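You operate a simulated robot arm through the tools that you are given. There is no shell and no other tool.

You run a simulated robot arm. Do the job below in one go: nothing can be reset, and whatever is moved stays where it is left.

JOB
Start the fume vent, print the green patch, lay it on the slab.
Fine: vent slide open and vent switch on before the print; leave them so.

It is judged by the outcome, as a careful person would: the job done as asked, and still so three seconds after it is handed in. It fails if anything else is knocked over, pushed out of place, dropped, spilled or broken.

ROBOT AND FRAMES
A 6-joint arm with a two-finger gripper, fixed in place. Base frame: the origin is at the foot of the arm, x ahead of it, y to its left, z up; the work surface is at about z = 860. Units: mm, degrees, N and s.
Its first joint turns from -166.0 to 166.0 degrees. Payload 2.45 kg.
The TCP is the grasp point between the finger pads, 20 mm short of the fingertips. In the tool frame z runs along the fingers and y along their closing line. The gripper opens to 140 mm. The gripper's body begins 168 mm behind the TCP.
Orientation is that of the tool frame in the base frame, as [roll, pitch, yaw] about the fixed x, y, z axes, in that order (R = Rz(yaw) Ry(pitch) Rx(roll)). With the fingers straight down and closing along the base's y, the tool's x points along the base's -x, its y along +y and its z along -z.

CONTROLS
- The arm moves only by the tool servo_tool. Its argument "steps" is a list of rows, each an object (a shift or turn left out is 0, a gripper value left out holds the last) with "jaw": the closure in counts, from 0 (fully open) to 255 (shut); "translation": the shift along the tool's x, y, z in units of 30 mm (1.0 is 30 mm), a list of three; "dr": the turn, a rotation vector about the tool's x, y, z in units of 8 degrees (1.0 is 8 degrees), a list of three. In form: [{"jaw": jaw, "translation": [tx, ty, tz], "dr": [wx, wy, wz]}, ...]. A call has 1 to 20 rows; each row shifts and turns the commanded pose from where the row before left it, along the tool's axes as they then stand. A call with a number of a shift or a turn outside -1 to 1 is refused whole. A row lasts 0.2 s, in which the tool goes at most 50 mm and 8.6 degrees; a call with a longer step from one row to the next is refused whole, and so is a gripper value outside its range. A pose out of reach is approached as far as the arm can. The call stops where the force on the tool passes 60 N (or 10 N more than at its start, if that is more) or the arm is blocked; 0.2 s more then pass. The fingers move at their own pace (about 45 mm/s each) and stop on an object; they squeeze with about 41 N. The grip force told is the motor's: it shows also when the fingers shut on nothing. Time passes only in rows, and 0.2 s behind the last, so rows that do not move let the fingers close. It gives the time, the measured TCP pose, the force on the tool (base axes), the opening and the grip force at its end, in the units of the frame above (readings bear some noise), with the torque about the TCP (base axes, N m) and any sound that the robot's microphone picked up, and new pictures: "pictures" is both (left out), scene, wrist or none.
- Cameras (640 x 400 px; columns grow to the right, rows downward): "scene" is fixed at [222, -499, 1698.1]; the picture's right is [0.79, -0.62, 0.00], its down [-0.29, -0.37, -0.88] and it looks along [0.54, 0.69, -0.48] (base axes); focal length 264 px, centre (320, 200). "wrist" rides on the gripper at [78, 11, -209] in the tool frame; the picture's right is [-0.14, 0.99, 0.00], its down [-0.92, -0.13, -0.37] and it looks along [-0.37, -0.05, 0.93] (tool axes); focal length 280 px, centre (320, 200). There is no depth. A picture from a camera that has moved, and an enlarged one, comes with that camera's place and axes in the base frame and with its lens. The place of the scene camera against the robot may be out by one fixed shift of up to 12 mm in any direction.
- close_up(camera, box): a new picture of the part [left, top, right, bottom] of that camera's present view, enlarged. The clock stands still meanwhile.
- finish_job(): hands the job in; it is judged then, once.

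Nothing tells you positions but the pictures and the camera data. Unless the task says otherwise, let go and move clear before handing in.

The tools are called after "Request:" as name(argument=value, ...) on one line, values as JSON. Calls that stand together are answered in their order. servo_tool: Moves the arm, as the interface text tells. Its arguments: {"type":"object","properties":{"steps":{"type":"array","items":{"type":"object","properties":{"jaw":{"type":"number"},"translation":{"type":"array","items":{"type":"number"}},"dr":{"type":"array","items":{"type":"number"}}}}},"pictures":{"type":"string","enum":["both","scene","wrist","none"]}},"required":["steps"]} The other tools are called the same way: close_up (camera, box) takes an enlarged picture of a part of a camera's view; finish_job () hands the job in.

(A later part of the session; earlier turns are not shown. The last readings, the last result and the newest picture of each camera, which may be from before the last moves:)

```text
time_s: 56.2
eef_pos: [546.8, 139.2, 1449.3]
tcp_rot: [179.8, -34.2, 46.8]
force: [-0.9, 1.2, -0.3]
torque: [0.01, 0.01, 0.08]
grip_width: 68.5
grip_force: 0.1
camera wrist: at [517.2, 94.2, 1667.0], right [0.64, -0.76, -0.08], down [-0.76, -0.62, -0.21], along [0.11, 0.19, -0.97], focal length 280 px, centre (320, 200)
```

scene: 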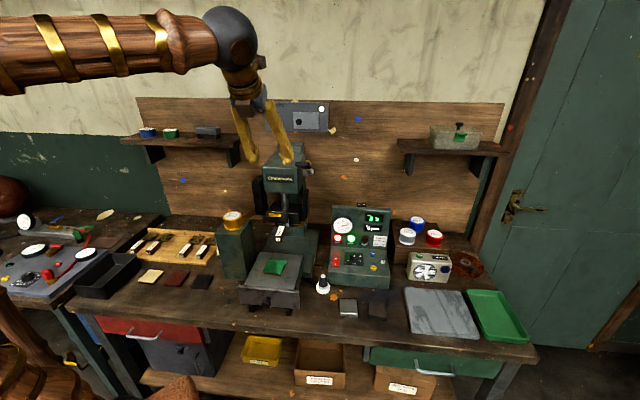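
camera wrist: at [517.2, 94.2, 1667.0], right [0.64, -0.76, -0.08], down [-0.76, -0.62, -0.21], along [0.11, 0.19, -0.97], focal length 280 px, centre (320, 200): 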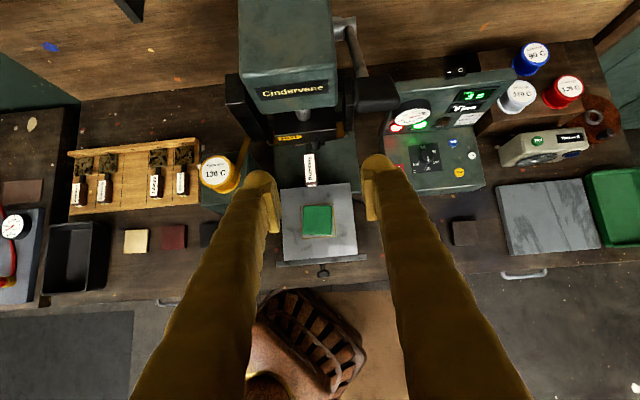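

An excellent overhead view. I'll zoom in on the press, the lever and the shuttle.

Request:
close_up(camera="wrist", box=[220, 120, 420, 290])

Request:
close_up(camera="wrist", box=[220, 0, 420, 125])

Request:
close_up(camera="scene", box=[220, 240, 320, 315])

Request:
close_up(camera="wrist", box=[380, 60, 640, 260])

```text
2.35 times, centred on (320, 205) of wrist
camera zoom: at [517.2, 94.2, 1667.0], right [0.64, -0.76, -0.08], down [-0.76, -0.62, -0.21], along [0.11, 0.19, -0.97], focal length 660 px, centre (320, 188)
```

zoom: 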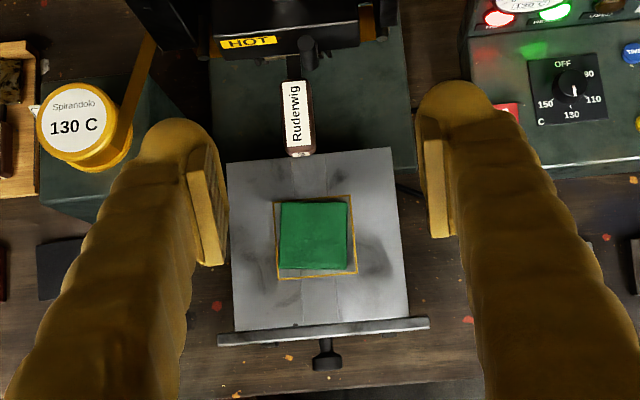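

```text
3.20 times, centred on (320, 62) of wrist
camera zoom: at [517.2, 94.2, 1667.0], right [0.64, -0.76, -0.08], down [-0.76, -0.62, -0.21], along [0.11, 0.19, -0.97], focal length 897 px, centre (320, 640)
```

zoom: 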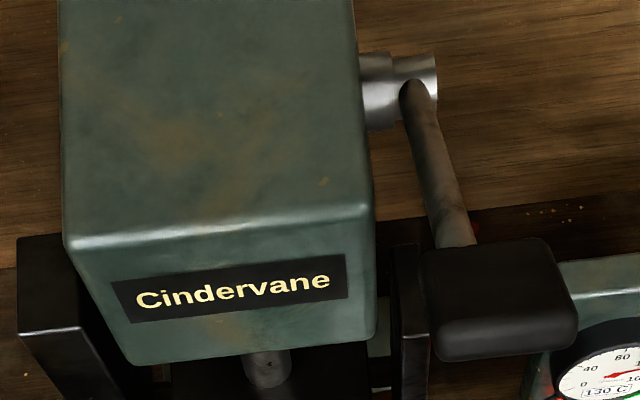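

```text
5.33 times, centred on (270, 278) of scene
camera zoom: at [222.0, -499.0, 1698.1], right [0.79, -0.62, 0.0], down [-0.29, -0.37, -0.88], along [0.54, 0.69, -0.48], focal length 1406 px, centre (587, -213)
```

zoom: 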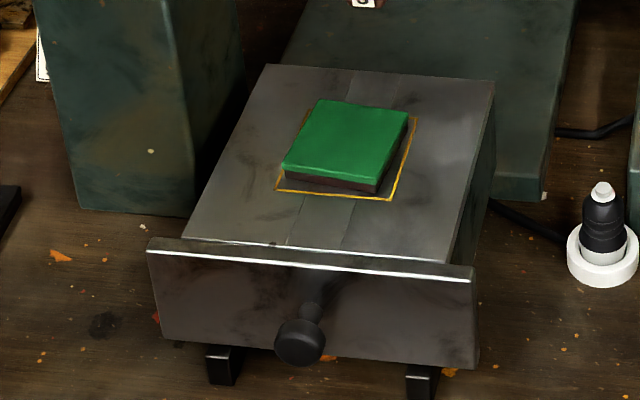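

```text
2.00 times, centred on (510, 160) of wrist
camera zoom: at [517.2, 94.2, 1667.0], right [0.64, -0.76, -0.08], down [-0.76, -0.62, -0.21], along [0.11, 0.19, -0.97], focal length 561 px, centre (-60, 280)
```

zoom: 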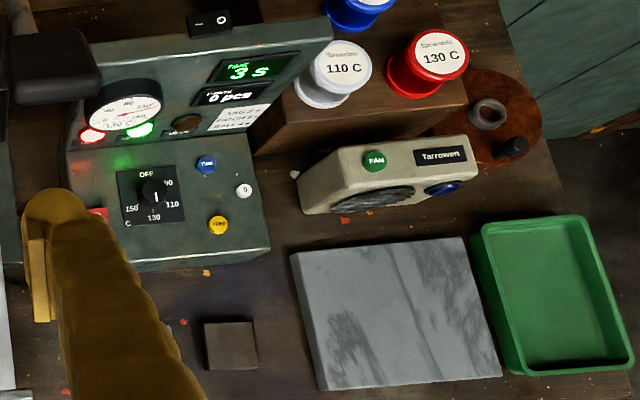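

The shuttle knob is at about e=254, n=402, z=950; the ram is near n≈715, so the table must be pushed in about 190 mm. I'll descend in front of the knob with the tool still tilted (keeps the gripper clear of the die handle).

Request:
servo_tool(steps=[{"translation": [-0.958, -0.13, 0.81]}, {"translation": [-0.958, -0.13, 0.81]}, {"translation": [-0.958, -0.13, 0.81]}, {"translation": [-0.958, -0.13, 0.81]}, {"translation": [-0.958, -0.13, 0.81]}, {"translation": [-0.958, -0.13, 0.81]}, {"translation": [-0.958, -0.13, 0.81]}, {"translation": [-0.958, -0.13, 0.81]}, {"translation": [-0.958, -0.13, 0.81]}, {"translation": [-0.958, -0.13, 0.81]}, {"translation": [-0.958, -0.13, 0.81]}])

```text
time_s: 58.6
eef_pos: [437.8, 87.1, 1049.4]
tcp_rot: [179.8, -34.3, 46.9]
force: [0.5, 0.1, -0.2]
torque: [0.04, 0.0, 0.04]
grip_width: 68.6
grip_force: 0.1
camera wrist: at [408.6, 41.3, 1266.5], right [0.64, -0.76, -0.07], down [-0.76, -0.62, -0.21], along [0.12, 0.19, -0.97], focal length 280 px, centre (320, 200)
```

scene: 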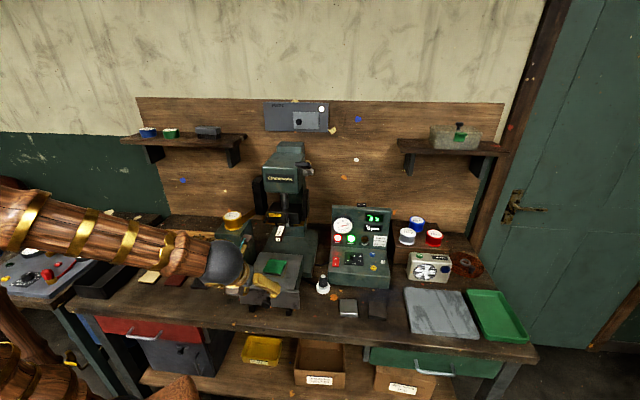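
wrist: 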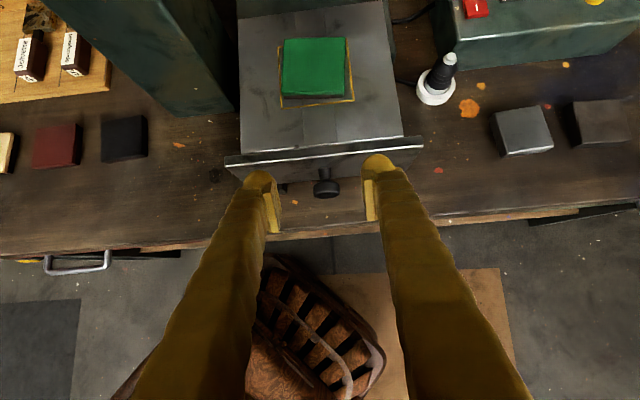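

Knob confirmed at e≈256, n≈400. Descending straight down and then edging forward to straddle it.

Request:
servo_tool(steps=[{"translation": [-0.612, 0.04, 0.9]}, {"translation": [-0.612, 0.04, 0.9]}, {"translation": [-0.612, 0.04, 0.9]}, {"translation": [0.3, 0, 0.2]}, {"translation": [0.25, 0, 0.17]}], pictures="wrist")

Request:
close_up(camera="wrist", box=[220, 90, 420, 230])

Request:
close_up(camera="scene", box=[210, 245, 330, 320])

```text
time_s: 59.8
eef_pos: [495.9, 93.2, 995.0]
tcp_rot: [179.9, -34.1, 46.9]
force: [-0.1, -0.2, -0.7]
torque: [0.0, 0.0, 0.01]
grip_width: 68.9
grip_force: 0.1
out of reach, approached as far as the arm can: row 1, 2, 3
camera wrist: at [467.0, 47.0, 1212.6], right [0.64, -0.76, -0.08], down [-0.76, -0.62, -0.21], along [0.11, 0.19, -0.97], focal length 280 px, centre (320, 200)
```

wrist: 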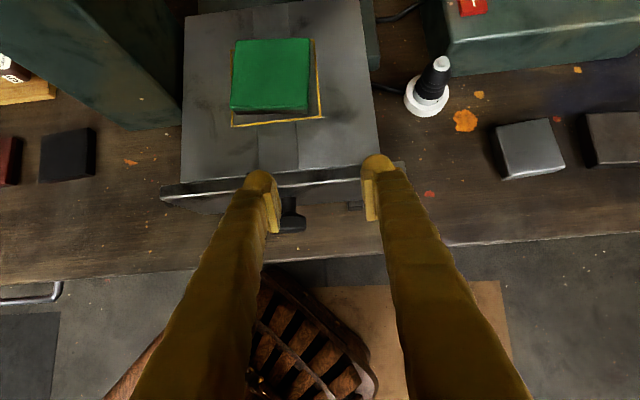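

```text
2.86 times, centred on (320, 160) of wrist
camera zoom: at [467.0, 47.0, 1212.6], right [0.64, -0.76, -0.08], down [-0.76, -0.62, -0.21], along [0.11, 0.19, -0.97], focal length 801 px, centre (320, 314)
```

zoom: 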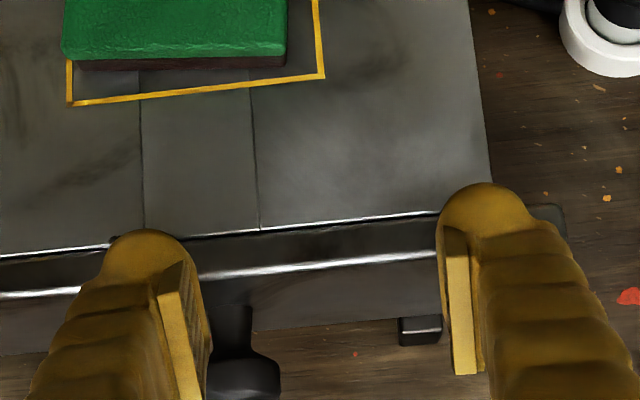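

```text
5.33 times, centred on (270, 282) of scene
camera zoom: at [222.0, -499.0, 1698.1], right [0.79, -0.62, 0.0], down [-0.29, -0.37, -0.88], along [0.54, 0.69, -0.48], focal length 1406 px, centre (587, -240)
```

zoom: 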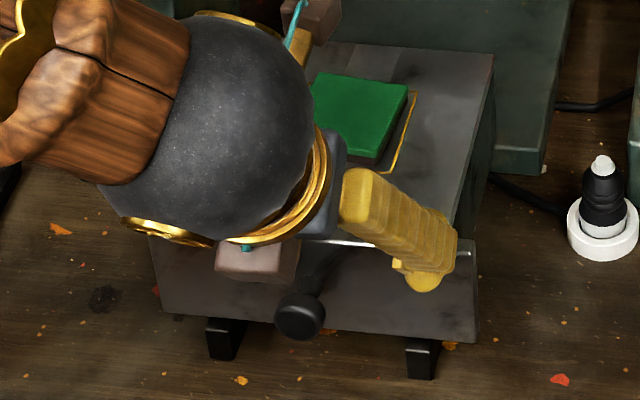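

At this tilt the arm can't fold in that close (it drifted sideways, touching nothing). I'll rise and bring the tool closer to vertical, where the near reach is better.

Request:
servo_tool(steps=[{"translation": [0.61, 0, -0.9]}, {"translation": [0.61, 0, -0.9]}, {"dr": [0, -0.95, 0], "translation": [0, -0.3, 0]}, {"dr": [0, -0.95, 0], "translation": [-0.3, -0.3, 0]}, {"dr": [0, -0.95, 0], "translation": [-0.6, -0.3, 0]}, {"dr": [0, -0.6, 0], "translation": [-0.6, -0.2, 0]}, {}])

```text
time_s: 61.4
eef_pos: [444.9, 83.0, 1046.6]
tcp_rot: [179.9, -6.5, 46.8]
force: [-0.4, 0.7, -0.9]
torque: [0.01, -0.03, -0.01]
grip_width: 68.7
grip_force: 0.1
camera wrist: at [487.9, 115.1, 1263.3], right [0.63, -0.78, -0.01], down [-0.75, -0.61, 0.26], along [-0.21, -0.15, -0.96], focal length 280 px, centre (320, 200)
```

scene: 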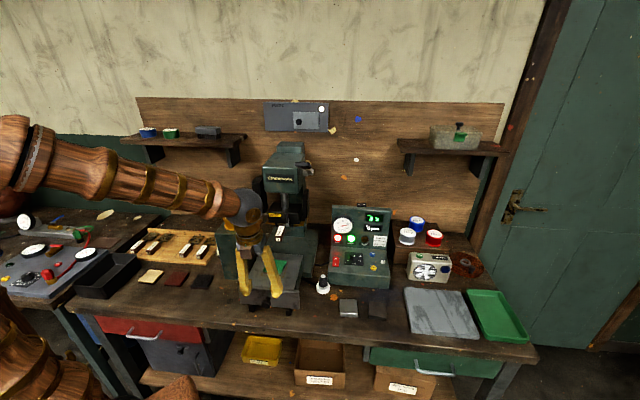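
wrist: 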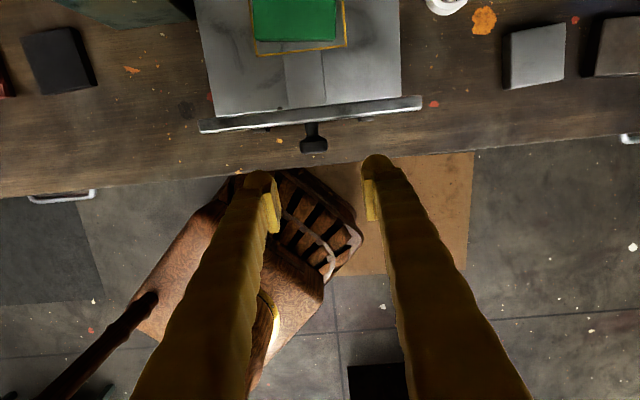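

Request:
servo_tool(steps=[{"translation": [-0.09, -0.045, 0.78]}, {"translation": [-0.09, -0.045, 0.78]}, {"translation": [-0.09, -0.045, 0.78]}, {"translation": [-0.09, -0.045, 0.78]}, {"translation": [0.4, 0, 0.05]}, {"translation": [0.3, 0, 0.03]}], pictures="wrist")

Request:
close_up(camera="wrist", box=[220, 90, 420, 230])

Request:
close_up(camera="scene", box=[210, 245, 330, 320])

```text
time_s: 62.8
eef_pos: [455.3, 102.1, 953.0]
tcp_rot: [179.9, -6.5, 46.8]
force: [0.4, 1.1, -0.5]
torque: [0.0, 0.03, 0.01]
grip_width: 68.4
grip_force: 0.0
camera wrist: at [498.9, 134.2, 1170.4], right [0.63, -0.78, -0.01], down [-0.75, -0.61, 0.26], along [-0.21, -0.15, -0.97], focal length 280 px, centre (320, 200)
```

wrist: 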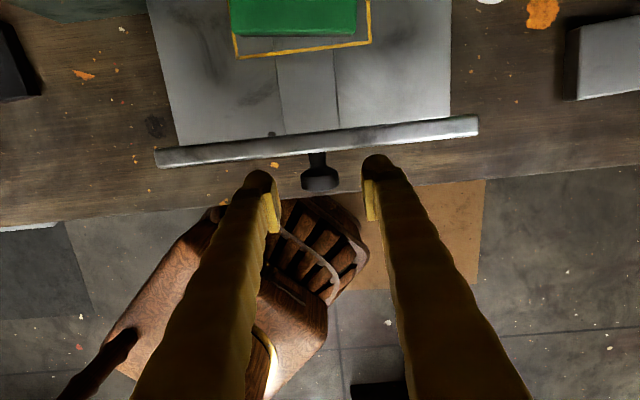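

```text
2.86 times, centred on (320, 160) of wrist
camera zoom: at [498.9, 134.2, 1170.4], right [0.63, -0.78, -0.01], down [-0.75, -0.61, 0.26], along [-0.21, -0.15, -0.97], focal length 801 px, centre (320, 314)
```

zoom: 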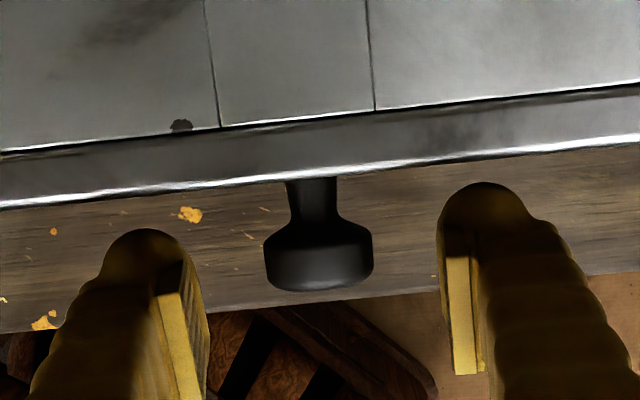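

```text
5.33 times, centred on (270, 282) of scene
camera zoom: at [222.0, -499.0, 1698.1], right [0.79, -0.62, 0.0], down [-0.29, -0.37, -0.88], along [0.54, 0.69, -0.48], focal length 1406 px, centre (587, -240)
```

zoom: 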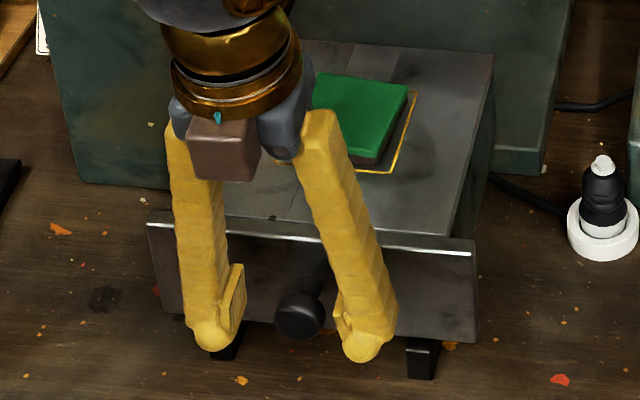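

Fingers straddle the knob well. Advancing 5 mm and closing on it.

Request:
servo_tool(steps=[{"translation": [0.17, 0, 0.02]}, {"jaw": 170}, {"jaw": 200}, {"jaw": 230}, {}, {}], pictures="wrist")

```text
time_s: 64.2
eef_pos: [459.9, 105.5, 953.2]
tcp_rot: [179.8, -6.5, 46.8]
force: [30.1, -31.3, -8.2]
torque: [-0.41, -0.23, -0.38]
grip_width: 29.0
grip_force: 45.6
camera wrist: at [502.7, 137.6, 1170.2], right [0.63, -0.78, -0.01], down [-0.75, -0.61, 0.26], along [-0.21, -0.15, -0.97], focal length 280 px, centre (320, 200)
```

wrist: 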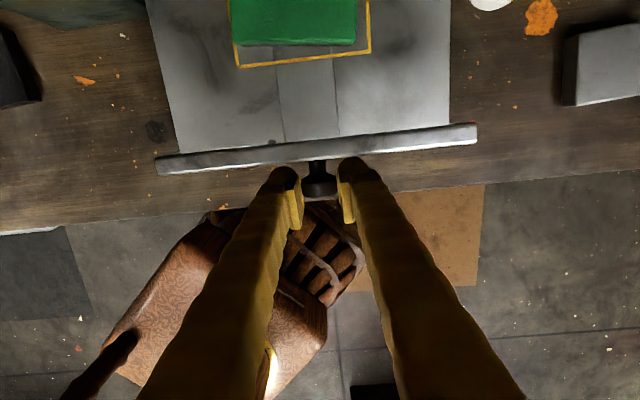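

Knob gripped (29 mm), with a small sideways preload. I'll relieve that and push the shuttle in about 90 mm.

Request:
servo_tool(steps=[{"translation": [0, 0.07, 0]}, {"translation": [0.2, 0, 0.02]}, {"translation": [0.5, 0, 0.056]}, {"translation": [0.5, 0, 0.056]}], pictures="wrist")

```text
time_s: 65.2
eef_pos: [486.6, 131.3, 953.5]
tcp_rot: [179.8, -6.6, 46.8]
force: [8.9, -11.2, 9.6]
torque: [-0.15, -0.11, -0.01]
grip_width: 29.1
grip_force: 45.1
camera wrist: at [528.4, 163.0, 1170.2], right [0.63, -0.78, -0.01], down [-0.75, -0.61, 0.26], along [-0.21, -0.15, -0.97], focal length 280 px, centre (320, 200)
```

wrist: 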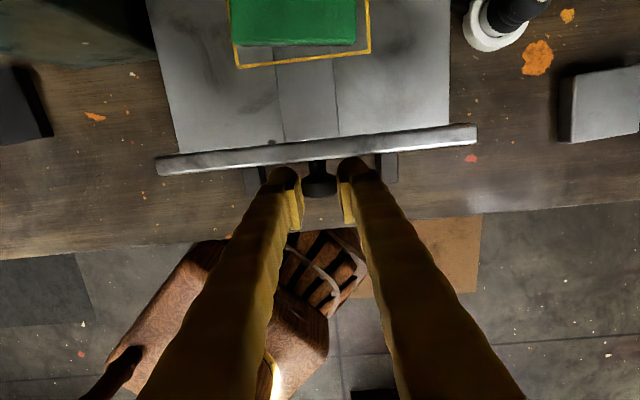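

The shuttle slides in smoothly. Continuing.

Request:
servo_tool(steps=[{"translation": [0.5, 0.02, 0.056]}, {"translation": [0.5, 0.02, 0.056]}, {"translation": [0.5, 0, 0.056]}, {"translation": [0.5, 0, 0.056]}])

Request:
close_up(camera="scene", box=[210, 200, 330, 310])

```text
time_s: 66.2
eef_pos: [527.6, 173.2, 953.6]
tcp_rot: [179.9, -6.4, 46.8]
force: [30.3, -28.7, 0.8]
torque: [-0.04, -0.63, -0.31]
grip_width: 28.6
grip_force: 45.1
camera wrist: at [570.7, 205.3, 1170.2], right [0.63, -0.78, -0.01], down [-0.75, -0.61, 0.26], along [-0.21, -0.15, -0.97], focal length 280 px, centre (320, 200)
```

scene: 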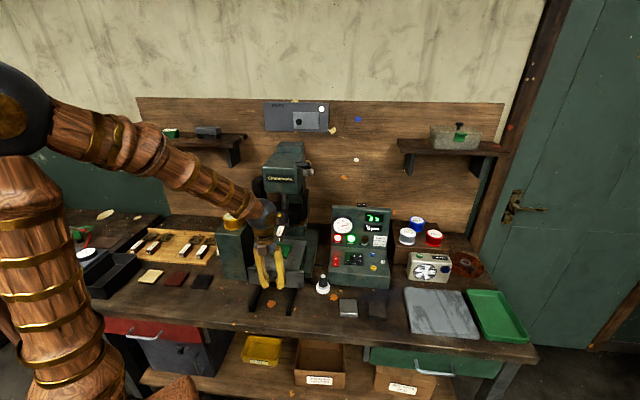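
wrist: 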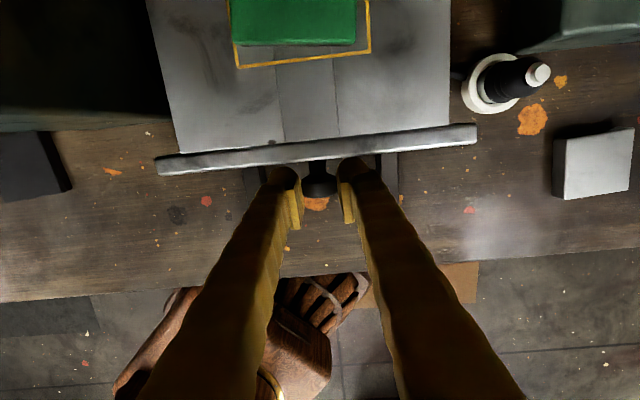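

```text
3.64 times, centred on (270, 255) of scene
camera zoom: at [222.0, -499.0, 1698.1], right [0.79, -0.62, 0.0], down [-0.29, -0.37, -0.88], along [0.54, 0.69, -0.48], focal length 958 px, centre (502, 0)
```

zoom: 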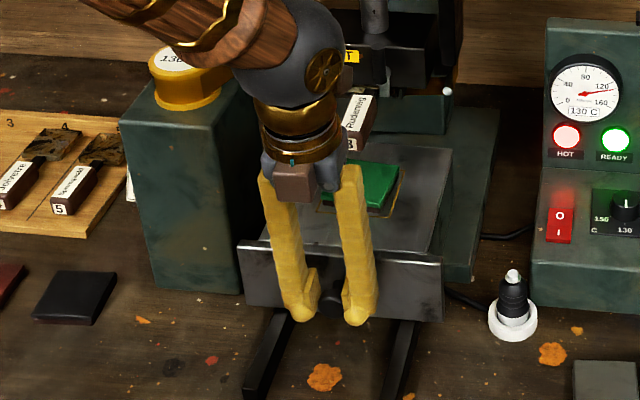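

Travel so far is about 96 mm. Now I'll release, back off a little, tilt the tool away from the die handle and finish the push with the fingertips on the plate, straddling the knob.

Request:
servo_tool(steps=[{"translation": [0, 0.05, 0], "jaw": 130}, {}, {}, {}, {"translation": [-0.5, 0, -0.056]}, {"translation": [-0.5, 0, -0.056]}, {"dr": [0, 0.9, 0]}, {"dr": [0, 0.9, 0]}, {"dr": [0, 0.9, 0]}, {"dr": [0, 0.7, 0]}], pictures="wrist")

```text
time_s: 68.4
eef_pos: [513.6, 151.4, 958.8]
tcp_rot: [179.9, -33.4, 46.8]
force: [-0.1, -0.2, -0.7]
torque: [-0.02, 0.05, -0.03]
grip_width: 68.7
grip_force: 0.2
out of reach, approached as far as the arm can: row 10
camera wrist: at [486.1, 106.7, 1176.1], right [0.64, -0.76, -0.08], down [-0.76, -0.62, -0.2], along [0.11, 0.19, -0.98], focal length 280 px, centre (320, 200)
```

wrist: 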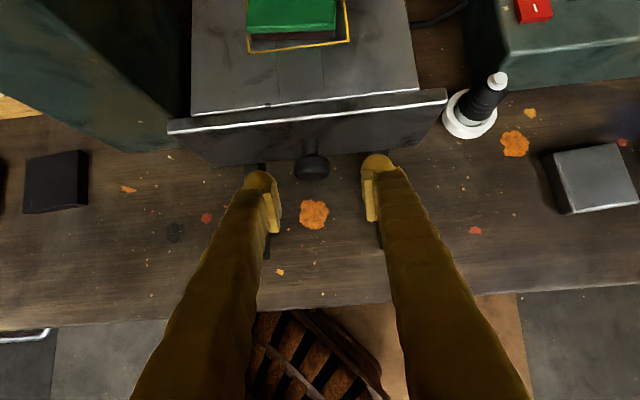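

Request:
servo_tool(steps=[{"translation": [0.37, -0.1, 0.41]}, {"translation": [0.4175, -0.05, 0.275]}, {"translation": [0.4175, 0.01, 0.275]}, {"translation": [0.4175, 0.01, 0.275]}, {"translation": [0.4175, 0.01, 0.275]}, {"translation": [0.28, 0.01, 0.18]}])

Request:
close_up(camera="scene", box=[210, 200, 330, 310])

```text
time_s: 69.8
eef_pos: [569.5, 218.0, 954.6]
tcp_rot: [179.9, -33.7, 46.9]
force: [-0.1, -1.0, -0.6]
torque: [0.01, 0.02, 0.0]
grip_width: 68.4
grip_force: 0.0
camera wrist: at [541.5, 172.0, 1171.5], right [0.64, -0.76, -0.07], down [-0.76, -0.62, -0.2], along [0.11, 0.19, -0.98], focal length 280 px, centre (320, 200)
```

scene: 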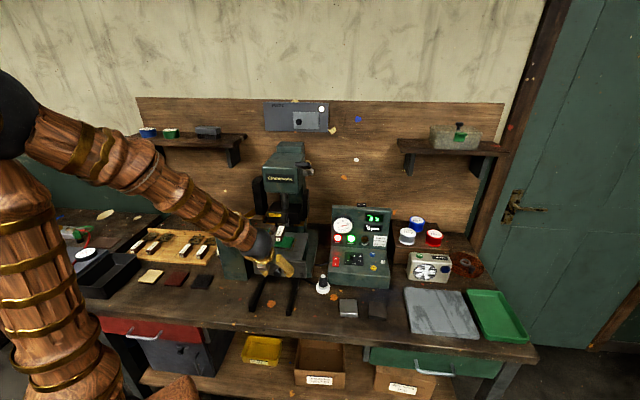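
wrist: 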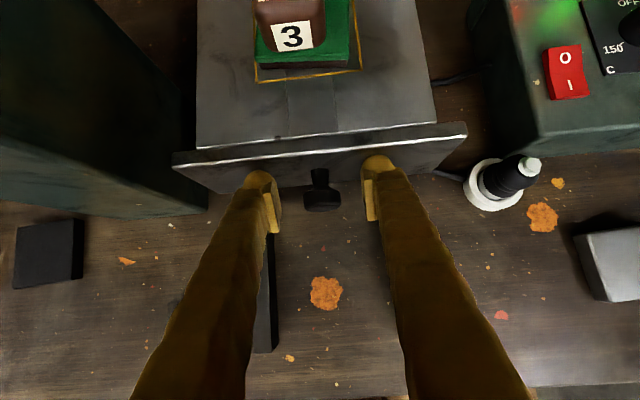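

```text
3.64 times, centred on (270, 255) of scene
camera zoom: at [222.0, -499.0, 1698.1], right [0.79, -0.62, 0.0], down [-0.29, -0.37, -0.88], along [0.54, 0.69, -0.48], focal length 958 px, centre (502, 0)
```

zoom: 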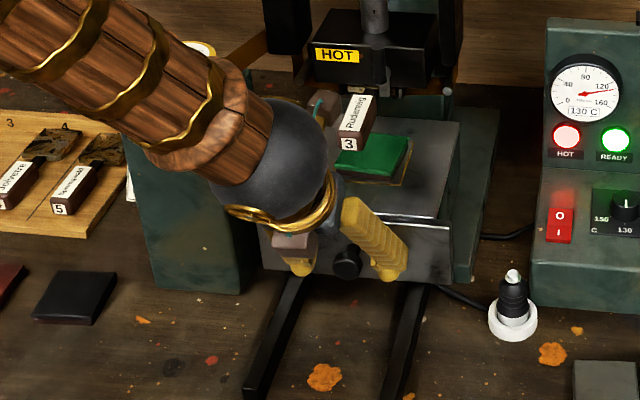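

Going well; continuing to push slowly until the end stop.

Request:
servo_tool(steps=[{"translation": [0.28, 0.01, 0.18]}, {"translation": [0.28, 0.01, 0.18]}, {"translation": [0.2, 0, 0.13]}, {"translation": [0.2, 0, 0.13]}, {"translation": [0.2, 0, 0.13]}, {"translation": [0.15, 0, 0.1]}, {"translation": [0.15, 0, 0.1]}, {"translation": [0.15, 0, 0.1]}])

Request:
close_up(camera="scene", box=[210, 200, 330, 310])

```text
time_s: 71.3
eef_pos: [601.5, 249.6, 953.4]
tcp_rot: [179.9, -33.6, 46.6]
force: [-12.4, -13.2, 3.2]
torque: [-0.16, -0.22, -0.84]
grip_width: 70.0
grip_force: 0.9
stopped in row 7: the force on the tool passed its limit at 84 N (the readings are from after the stop); the commanded pose is now the measured one
camera wrist: at [572.5, 204.5, 1171.9], right [0.64, -0.76, -0.08], down [-0.76, -0.62, -0.2], along [0.11, 0.19, -0.98], focal length 280 px, centre (320, 200)
```

scene: 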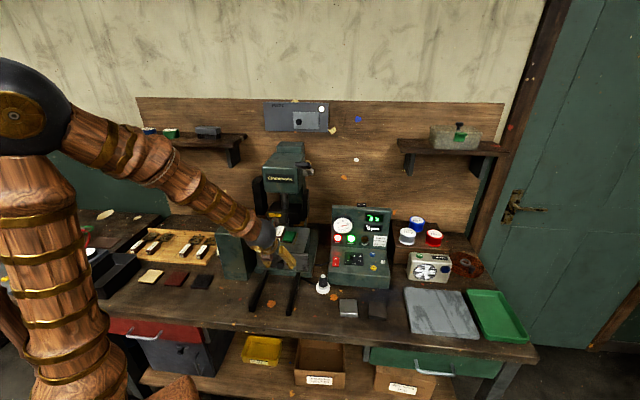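
wrist: 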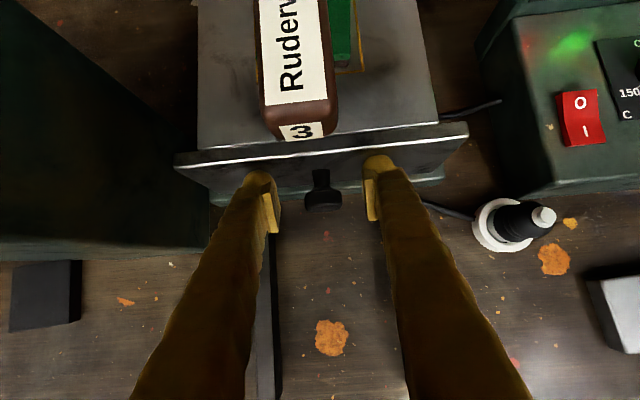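

```text
3.64 times, centred on (270, 255) of scene
camera zoom: at [222.0, -499.0, 1698.1], right [0.79, -0.62, 0.0], down [-0.29, -0.37, -0.88], along [0.54, 0.69, -0.48], focal length 958 px, centre (502, 0)
```

zoom: 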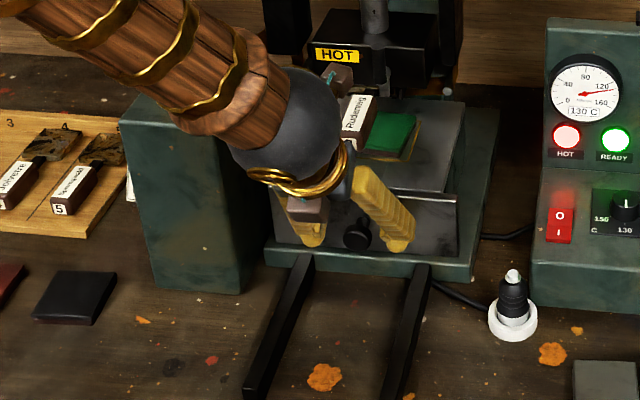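

The shuttle is home against its stop with the patch under the head. The lever grip computes to e≈363, n≈604, z≈1385, pivoting about a hub at n≈793, z≈1285. I'll back away from the knob and climb to the lever.

Request:
servo_tool(steps=[{"translation": [-0.65, -0.02, -0.428]}, {"translation": [-0.65, -0.02, -0.428]}, {"translation": [-0.65, -0.02, -0.428]}, {"translation": [0.636, 0, -0.954]}, {"translation": [0.636, 0, -0.954]}, {"translation": [0.636, 0, -0.954]}, {"translation": [0.636, 0, -0.954]}, {"translation": [0.636, 0, -0.954]}, {"translation": [0.636, 0.357, -0.954], "jaw": 80}, {"translation": [0.636, 0.357, -0.954]}, {"translation": [0.636, 0.357, -0.954]}, {"translation": [0.636, 0.357, -0.954]}, {"translation": [0.636, 0.357, -0.954]}, {"translation": [0.636, 0.357, -0.954]}, {"translation": [0.636, 0.357, -0.954]}, {"translation": [0.636, 0.357, -0.954]}, {"translation": [0.636, 0.357, -0.954]}, {"translation": [0.636, 0.357, -0.954]}])

Request:
close_up(camera="wrist", box=[200, 40, 420, 240])

Request:
close_up(camera="scene", box=[210, 200, 330, 310])

```text
time_s: 75.1
eef_pos: [630.6, 126.8, 1470.1]
tcp_rot: [179.9, -33.5, 46.9]
force: [-0.1, 0.3, 0.4]
torque: [-0.02, 0.01, -0.02]
grip_width: 95.8
grip_force: 0.0
camera wrist: at [602.3, 81.9, 1687.5], right [0.64, -0.76, -0.08], down [-0.76, -0.62, -0.2], along [0.11, 0.19, -0.98], focal length 280 px, centre (320, 200)
```

scene: 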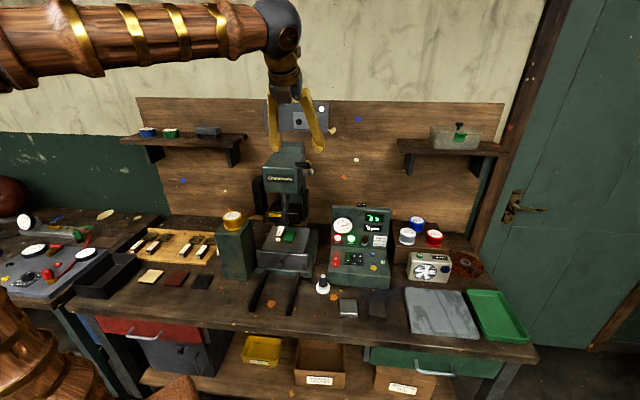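
wrist: 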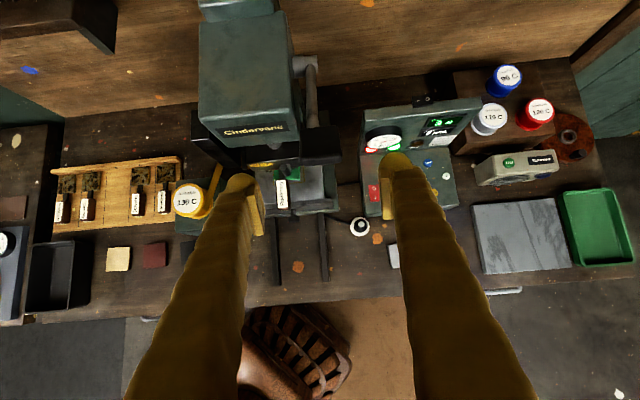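

```text
2.00 times, centred on (310, 140) of wrist
camera zoom: at [602.3, 81.9, 1687.5], right [0.64, -0.76, -0.08], down [-0.76, -0.62, -0.2], along [0.11, 0.19, -0.98], focal length 561 px, centre (340, 320)
```

zoom: 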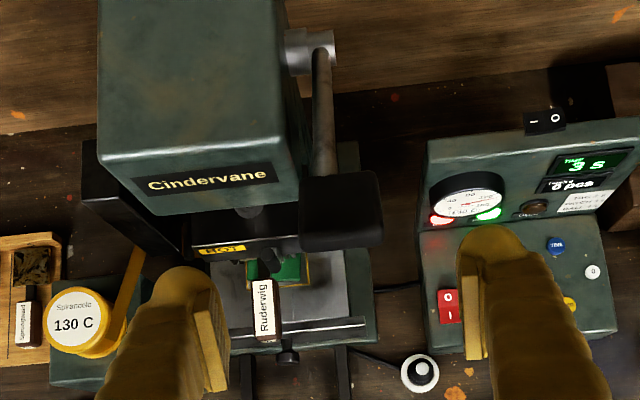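

```text
3.64 times, centred on (270, 255) of scene
camera zoom: at [222.0, -499.0, 1698.1], right [0.79, -0.62, 0.0], down [-0.29, -0.37, -0.88], along [0.54, 0.69, -0.48], focal length 958 px, centre (502, 0)
```

zoom: 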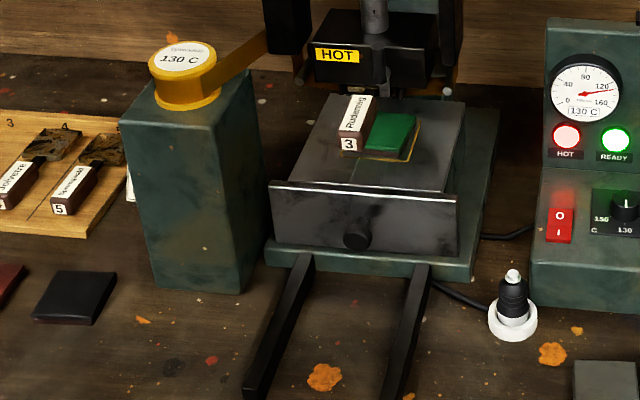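

Patch confirmed beneath the head. The lever grip is straight ahead of the open fingers; moving in to straddle it.

Request:
servo_tool(steps=[{"translation": [0.109, 0, 0.92]}, {"translation": [0.109, 0, 0.92]}, {"translation": [0.109, 0, 0.92]}, {"translation": [0.109, 0, 0.85]}])

Request:
close_up(camera="wrist", box=[210, 80, 430, 250])

Request:
close_up(camera="scene", box=[250, 120, 350, 200])

```text
time_s: 76.1
eef_pos: [679.9, 180.5, 1388.0]
tcp_rot: [179.9, -33.7, 46.9]
force: [0.5, 0.3, 0.0]
torque: [0.0, -0.01, -0.01]
grip_width: 96.1
grip_force: 0.2
camera wrist: at [651.2, 134.4, 1605.0], right [0.64, -0.76, -0.07], down [-0.76, -0.62, -0.2], along [0.11, 0.19, -0.98], focal length 280 px, centre (320, 200)
```

scene: 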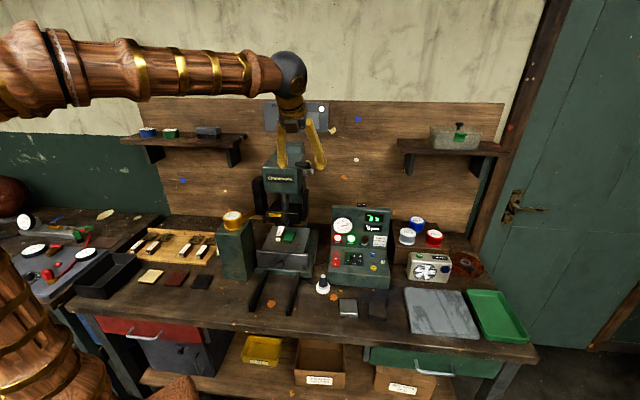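
wrist: 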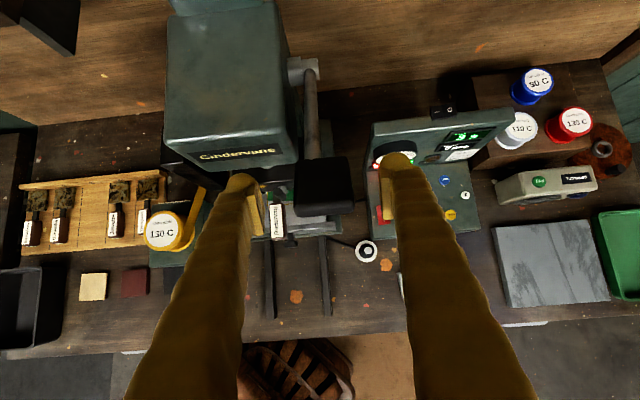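

```text
2.35 times, centred on (320, 165) of wrist
camera zoom: at [651.2, 134.4, 1605.0], right [0.64, -0.76, -0.07], down [-0.76, -0.62, -0.2], along [0.11, 0.19, -0.98], focal length 660 px, centre (320, 282)
```

zoom: 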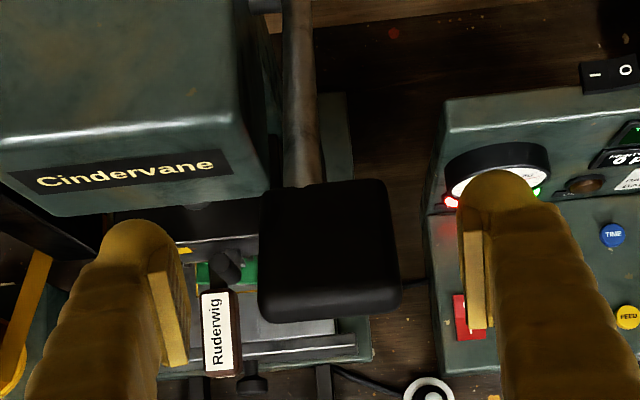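

```text
5.00 times, centred on (300, 160) of scene
camera zoom: at [222.0, -499.0, 1698.1], right [0.79, -0.62, 0.0], down [-0.29, -0.37, -0.88], along [0.54, 0.69, -0.48], focal length 1318 px, centre (420, 400)
```

zoom: 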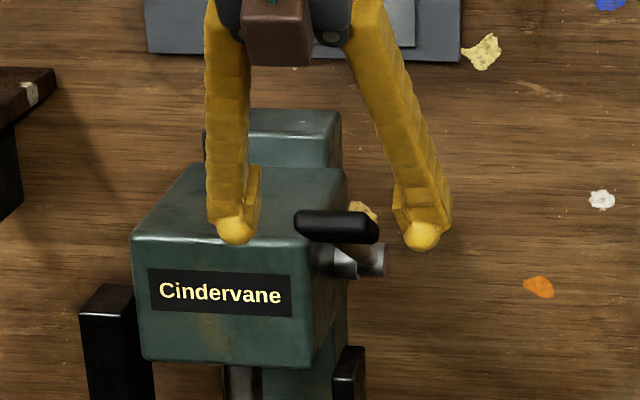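

Request:
servo_tool(steps=[{"translation": [0.05, 0.12, 0.05]}, {"jaw": 120}, {"jaw": 150}, {"jaw": 180}, {"jaw": 200}, {}, {}], pictures="wrist")

Request:
close_up(camera="wrist", box=[210, 80, 430, 250])

```text
time_s: 77.7
eef_pos: [684.2, 178.5, 1387.3]
tcp_rot: [-180.0, -33.6, 46.9]
force: [-17.5, 15.1, -1.2]
torque: [0.04, 0.08, -0.66]
grip_width: 49.1
grip_force: 45.0
camera wrist: at [654.6, 134.2, 1604.8], right [0.64, -0.76, -0.08], down [-0.76, -0.62, -0.2], along [0.11, 0.19, -0.98], focal length 280 px, centre (320, 200)
```

wrist: 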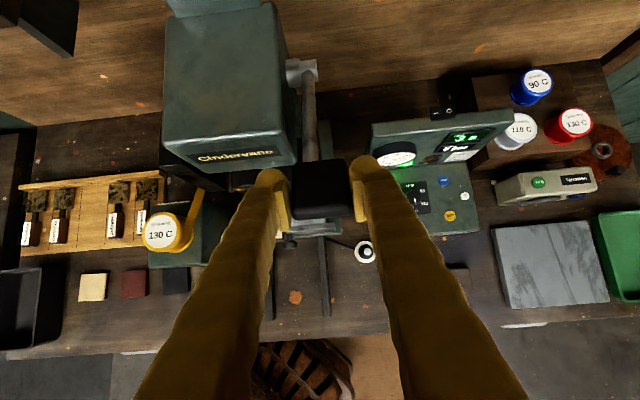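

```text
2.35 times, centred on (320, 165) of wrist
camera zoom: at [654.6, 134.2, 1604.8], right [0.64, -0.76, -0.08], down [-0.76, -0.62, -0.2], along [0.11, 0.19, -0.98], focal length 660 px, centre (320, 282)
```

zoom: 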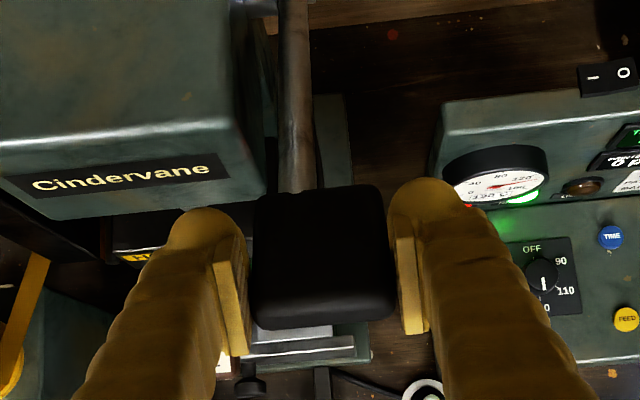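

Grip held (49 mm). I'll pull the lever along its arc in small steps, checking force, and keep it short of contact for now.

Request:
servo_tool(steps=[{"translation": [0, -0.03, 0]}, {"translation": [-0.32, 0, 0.19]}, {"translation": [-0.32, 0, 0.19]}, {"translation": [-0.593, 0, 0.447]}])

Request:
close_up(camera="scene", box=[230, 130, 350, 270])

```text
time_s: 78.7
eef_pos: [671.3, 166.9, 1346.5]
tcp_rot: [179.9, -33.7, 46.6]
force: [-1.6, 13.2, 5.4]
torque: [0.94, -1.12, -0.97]
grip_width: 49.2
grip_force: 45.1
camera wrist: at [641.8, 121.7, 1563.8], right [0.64, -0.76, -0.08], down [-0.76, -0.62, -0.2], along [0.11, 0.19, -0.98], focal length 280 px, centre (320, 200)
```

scene: 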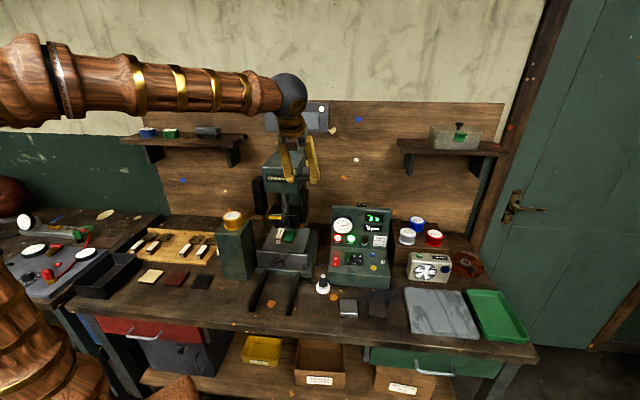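
wrist: 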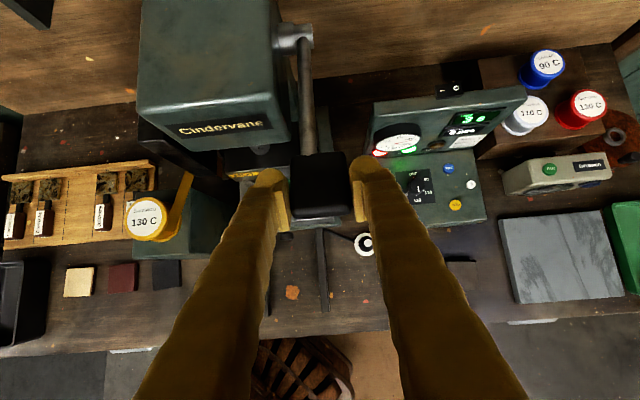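

```text
2.86 times, centred on (290, 200) of scene
camera zoom: at [222.0, -499.0, 1698.1], right [0.79, -0.62, 0.0], down [-0.29, -0.37, -0.88], along [0.54, 0.69, -0.48], focal length 753 px, centre (406, 200)
```

zoom: 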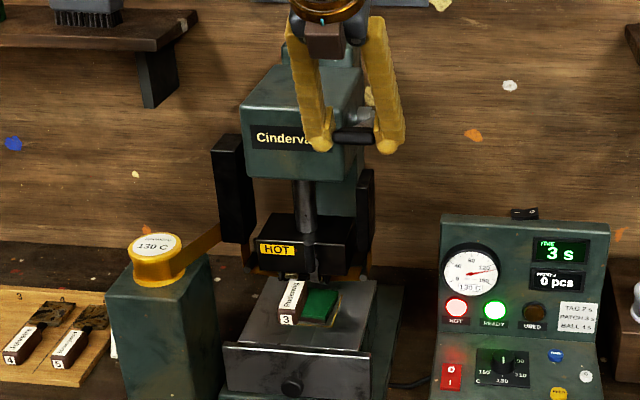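

The lever follows easily. Continuing down the arc with care.

Request:
servo_tool(steps=[{"translation": [-0.547, 0, 0.507]}, {"translation": [-0.487, 0, 0.56]}], pictures="none")

Request:
close_up(camera="scene", box=[230, 130, 350, 270])

```text
time_s: 79.3
eef_pos: [664.9, 161.2, 1302.2]
tcp_rot: [180.0, -33.5, 46.7]
force: [-25.3, 11.3, 8.7]
torque: [0.88, -0.65, -1.12]
grip_width: 49.6
grip_force: 45.0
```

```text
2.86 times, centred on (290, 200) of scene
camera zoom: at [222.0, -499.0, 1698.1], right [0.79, -0.62, 0.0], down [-0.29, -0.37, -0.88], along [0.54, 0.69, -0.48], focal length 753 px, centre (406, 200)
```

zoom: 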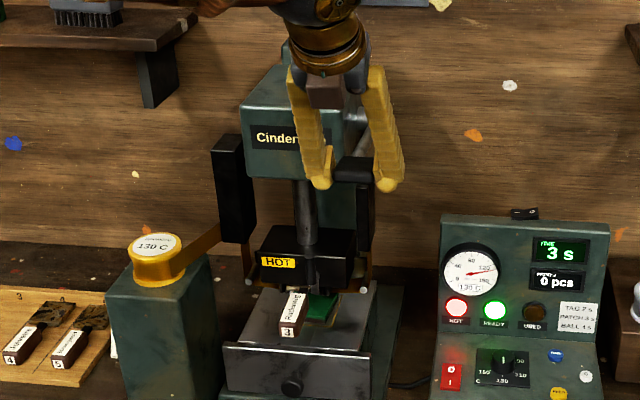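

The head is coming down with the lever (about 30 mm so far). Continuing in half-steps and watching force, sound and the display.

Request:
servo_tool(steps=[{"translation": [-0.21, 0.0, 0.305]}, {"translation": [-0.21, 0, 0.305]}], pictures="none")

Request:
close_up(camera="scene", box=[230, 150, 400, 300])

```text
time_s: 79.9
eef_pos: [663.8, 160.6, 1279.1]
tcp_rot: [179.9, -33.7, 46.8]
force: [-35.9, 9.2, 7.0]
torque: [0.65, -0.65, -1.22]
grip_width: 49.5
grip_force: 44.8
```

```text
2.67 times, centred on (315, 225) of scene
camera zoom: at [222.0, -499.0, 1698.1], right [0.79, -0.62, 0.0], down [-0.29, -0.37, -0.88], along [0.54, 0.69, -0.48], focal length 703 px, centre (333, 133)
```

zoom: 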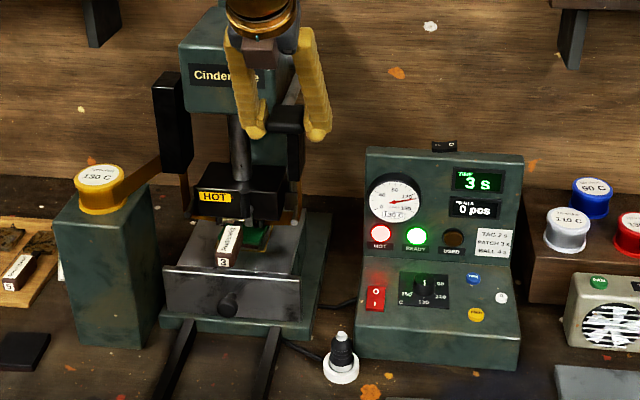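

Request:
servo_tool(steps=[{"translation": [-0.21, -0.04, 0.305]}, {"translation": [-0.19, -0.02, 0.315]}], pictures="none")

Request:
close_up(camera="scene", box=[230, 150, 400, 300])

```text
time_s: 80.5
eef_pos: [664.6, 162.3, 1257.7]
tcp_rot: [179.8, -33.7, 46.8]
force: [-10.1, -5.5, 7.7]
torque: [0.59, -1.04, -1.43]
grip_width: 49.7
grip_force: 45.3
```

```text
2.67 times, centred on (315, 225) of scene
camera zoom: at [222.0, -499.0, 1698.1], right [0.79, -0.62, 0.0], down [-0.29, -0.37, -0.88], along [0.54, 0.69, -0.48], focal length 703 px, centre (333, 133)
```

zoom: 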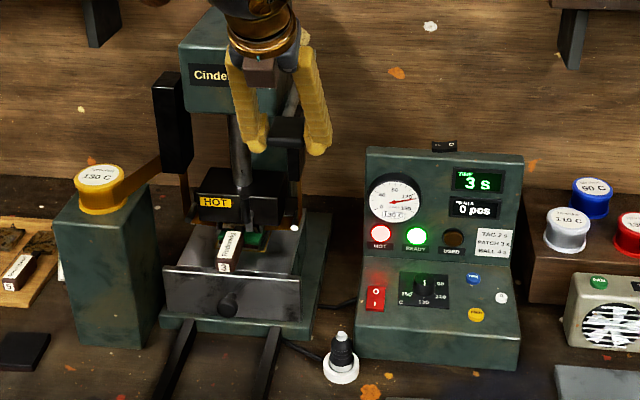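

Request:
close_up(camera="scene", box=[270, 190, 330, 250])

```text
6.67 times, centred on (300, 220) of scene
camera zoom: at [222.0, -499.0, 1698.1], right [0.79, -0.62, 0.0], down [-0.29, -0.37, -0.88], along [0.54, 0.69, -0.48], focal length 1757 px, centre (453, 67)
```

zoom: 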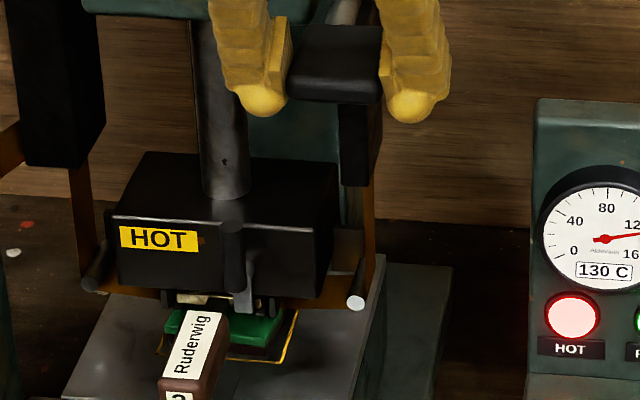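

Request:
servo_tool(steps=[{"translation": [-0.15, -0.02, 0.34]}], pictures="none")

Request:
close_up(camera="scene", box=[270, 185, 390, 260])

```text
time_s: 80.9
eef_pos: [666.6, 163.7, 1247.1]
tcp_rot: [179.7, -33.7, 46.7]
force: [-4.6, -23.7, 5.4]
torque: [0.42, -0.98, -1.53]
grip_width: 49.7
grip_force: 45.2
```

```text
5.33 times, centred on (330, 222) of scene
camera zoom: at [222.0, -499.0, 1698.1], right [0.79, -0.62, 0.0], down [-0.29, -0.37, -0.88], along [0.54, 0.69, -0.48], focal length 1406 px, centre (267, 80)
```

zoom: 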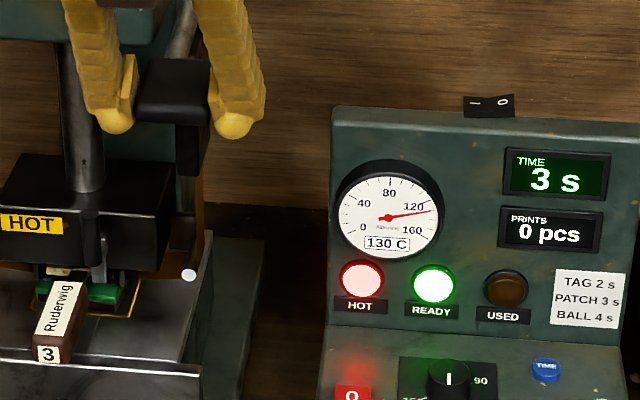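

Request:
servo_tool(steps=[{"translation": [-0.16, 0.01, 0.33]}], pictures="none")

Request:
close_up(camera="scene", box=[270, 185, 390, 260])

```text
time_s: 81.3
eef_pos: [668.6, 164.7, 1234.8]
tcp_rot: [179.9, -33.8, 46.8]
force: [8.4, -26.7, 7.2]
torque: [0.52, -1.21, -1.47]
grip_width: 49.6
grip_force: 44.2
```

```text
5.33 times, centred on (330, 222) of scene
camera zoom: at [222.0, -499.0, 1698.1], right [0.79, -0.62, 0.0], down [-0.29, -0.37, -0.88], along [0.54, 0.69, -0.48], focal length 1406 px, centre (267, 80)
```

zoom: 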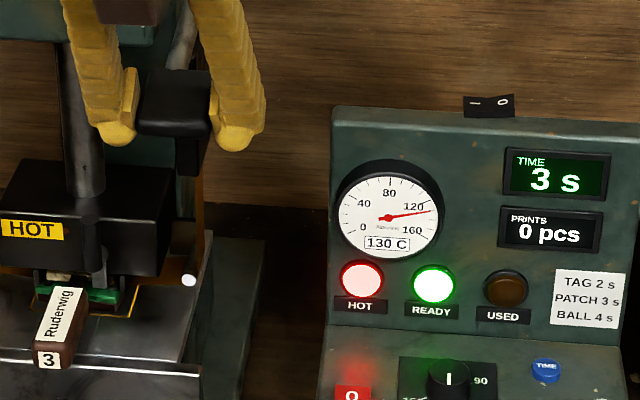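

Request:
servo_tool(steps=[{"translation": [-0.12, 0.03, 0.35]}], pictures="none")

Request:
close_up(camera="scene", box=[270, 185, 390, 260])

```text
time_s: 81.7
eef_pos: [670.0, 166.6, 1223.1]
tcp_rot: [179.8, -33.7, 46.7]
force: [17.6, -18.6, 8.0]
torque: [0.46, -1.02, -1.47]
grip_width: 49.7
grip_force: 44.9
```

```text
5.33 times, centred on (330, 222) of scene
camera zoom: at [222.0, -499.0, 1698.1], right [0.79, -0.62, 0.0], down [-0.29, -0.37, -0.88], along [0.54, 0.69, -0.48], focal length 1406 px, centre (267, 80)
```

zoom: 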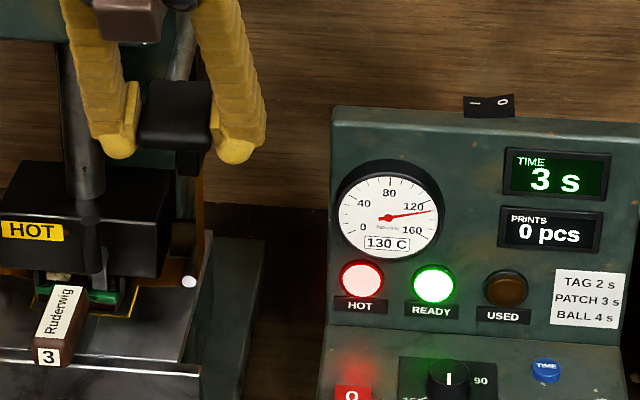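

Request:
servo_tool(steps=[{"translation": [-0.1, 0.02, 0.36]}], pictures="none")

Request:
close_up(camera="scene", box=[270, 185, 390, 260])

```text
time_s: 82.1
eef_pos: [671.4, 169.2, 1213.6]
tcp_rot: [180.0, -33.6, 46.8]
force: [2.8, -14.7, 5.0]
torque: [0.38, -0.74, -1.4]
grip_width: 49.7
grip_force: 44.9
```

```text
5.33 times, centred on (330, 222) of scene
camera zoom: at [222.0, -499.0, 1698.1], right [0.79, -0.62, 0.0], down [-0.29, -0.37, -0.88], along [0.54, 0.69, -0.48], focal length 1406 px, centre (267, 80)
```

zoom: 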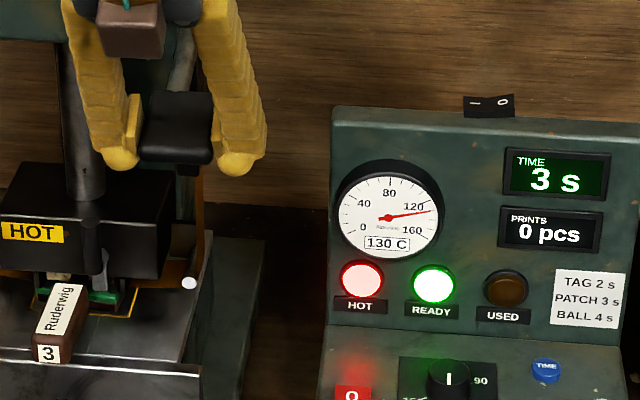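

Request:
servo_tool(steps=[{"translation": [-0.08, 0.0, 0.365]}], pictures="none")

Request:
close_up(camera="scene", box=[270, 185, 390, 260])

```text
time_s: 82.5
eef_pos: [674.2, 170.7, 1202.7]
tcp_rot: [-180.0, -33.6, 46.7]
force: [22.7, -5.0, -5.6]
torque: [0.13, -0.02, -1.19]
grip_width: 49.6
grip_force: 45.0
```

```text
5.33 times, centred on (330, 222) of scene
camera zoom: at [222.0, -499.0, 1698.1], right [0.79, -0.62, 0.0], down [-0.29, -0.37, -0.88], along [0.54, 0.69, -0.48], focal length 1406 px, centre (267, 80)
```

zoom: 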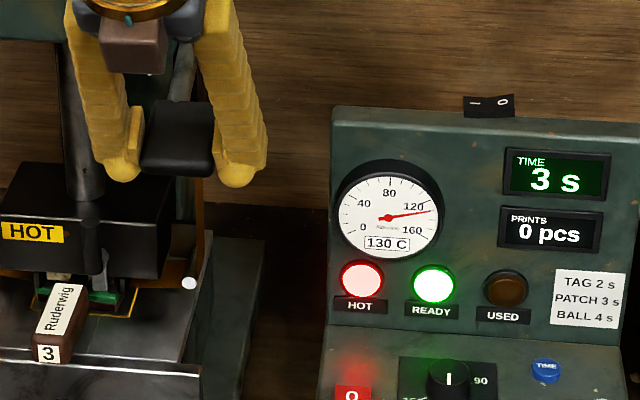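

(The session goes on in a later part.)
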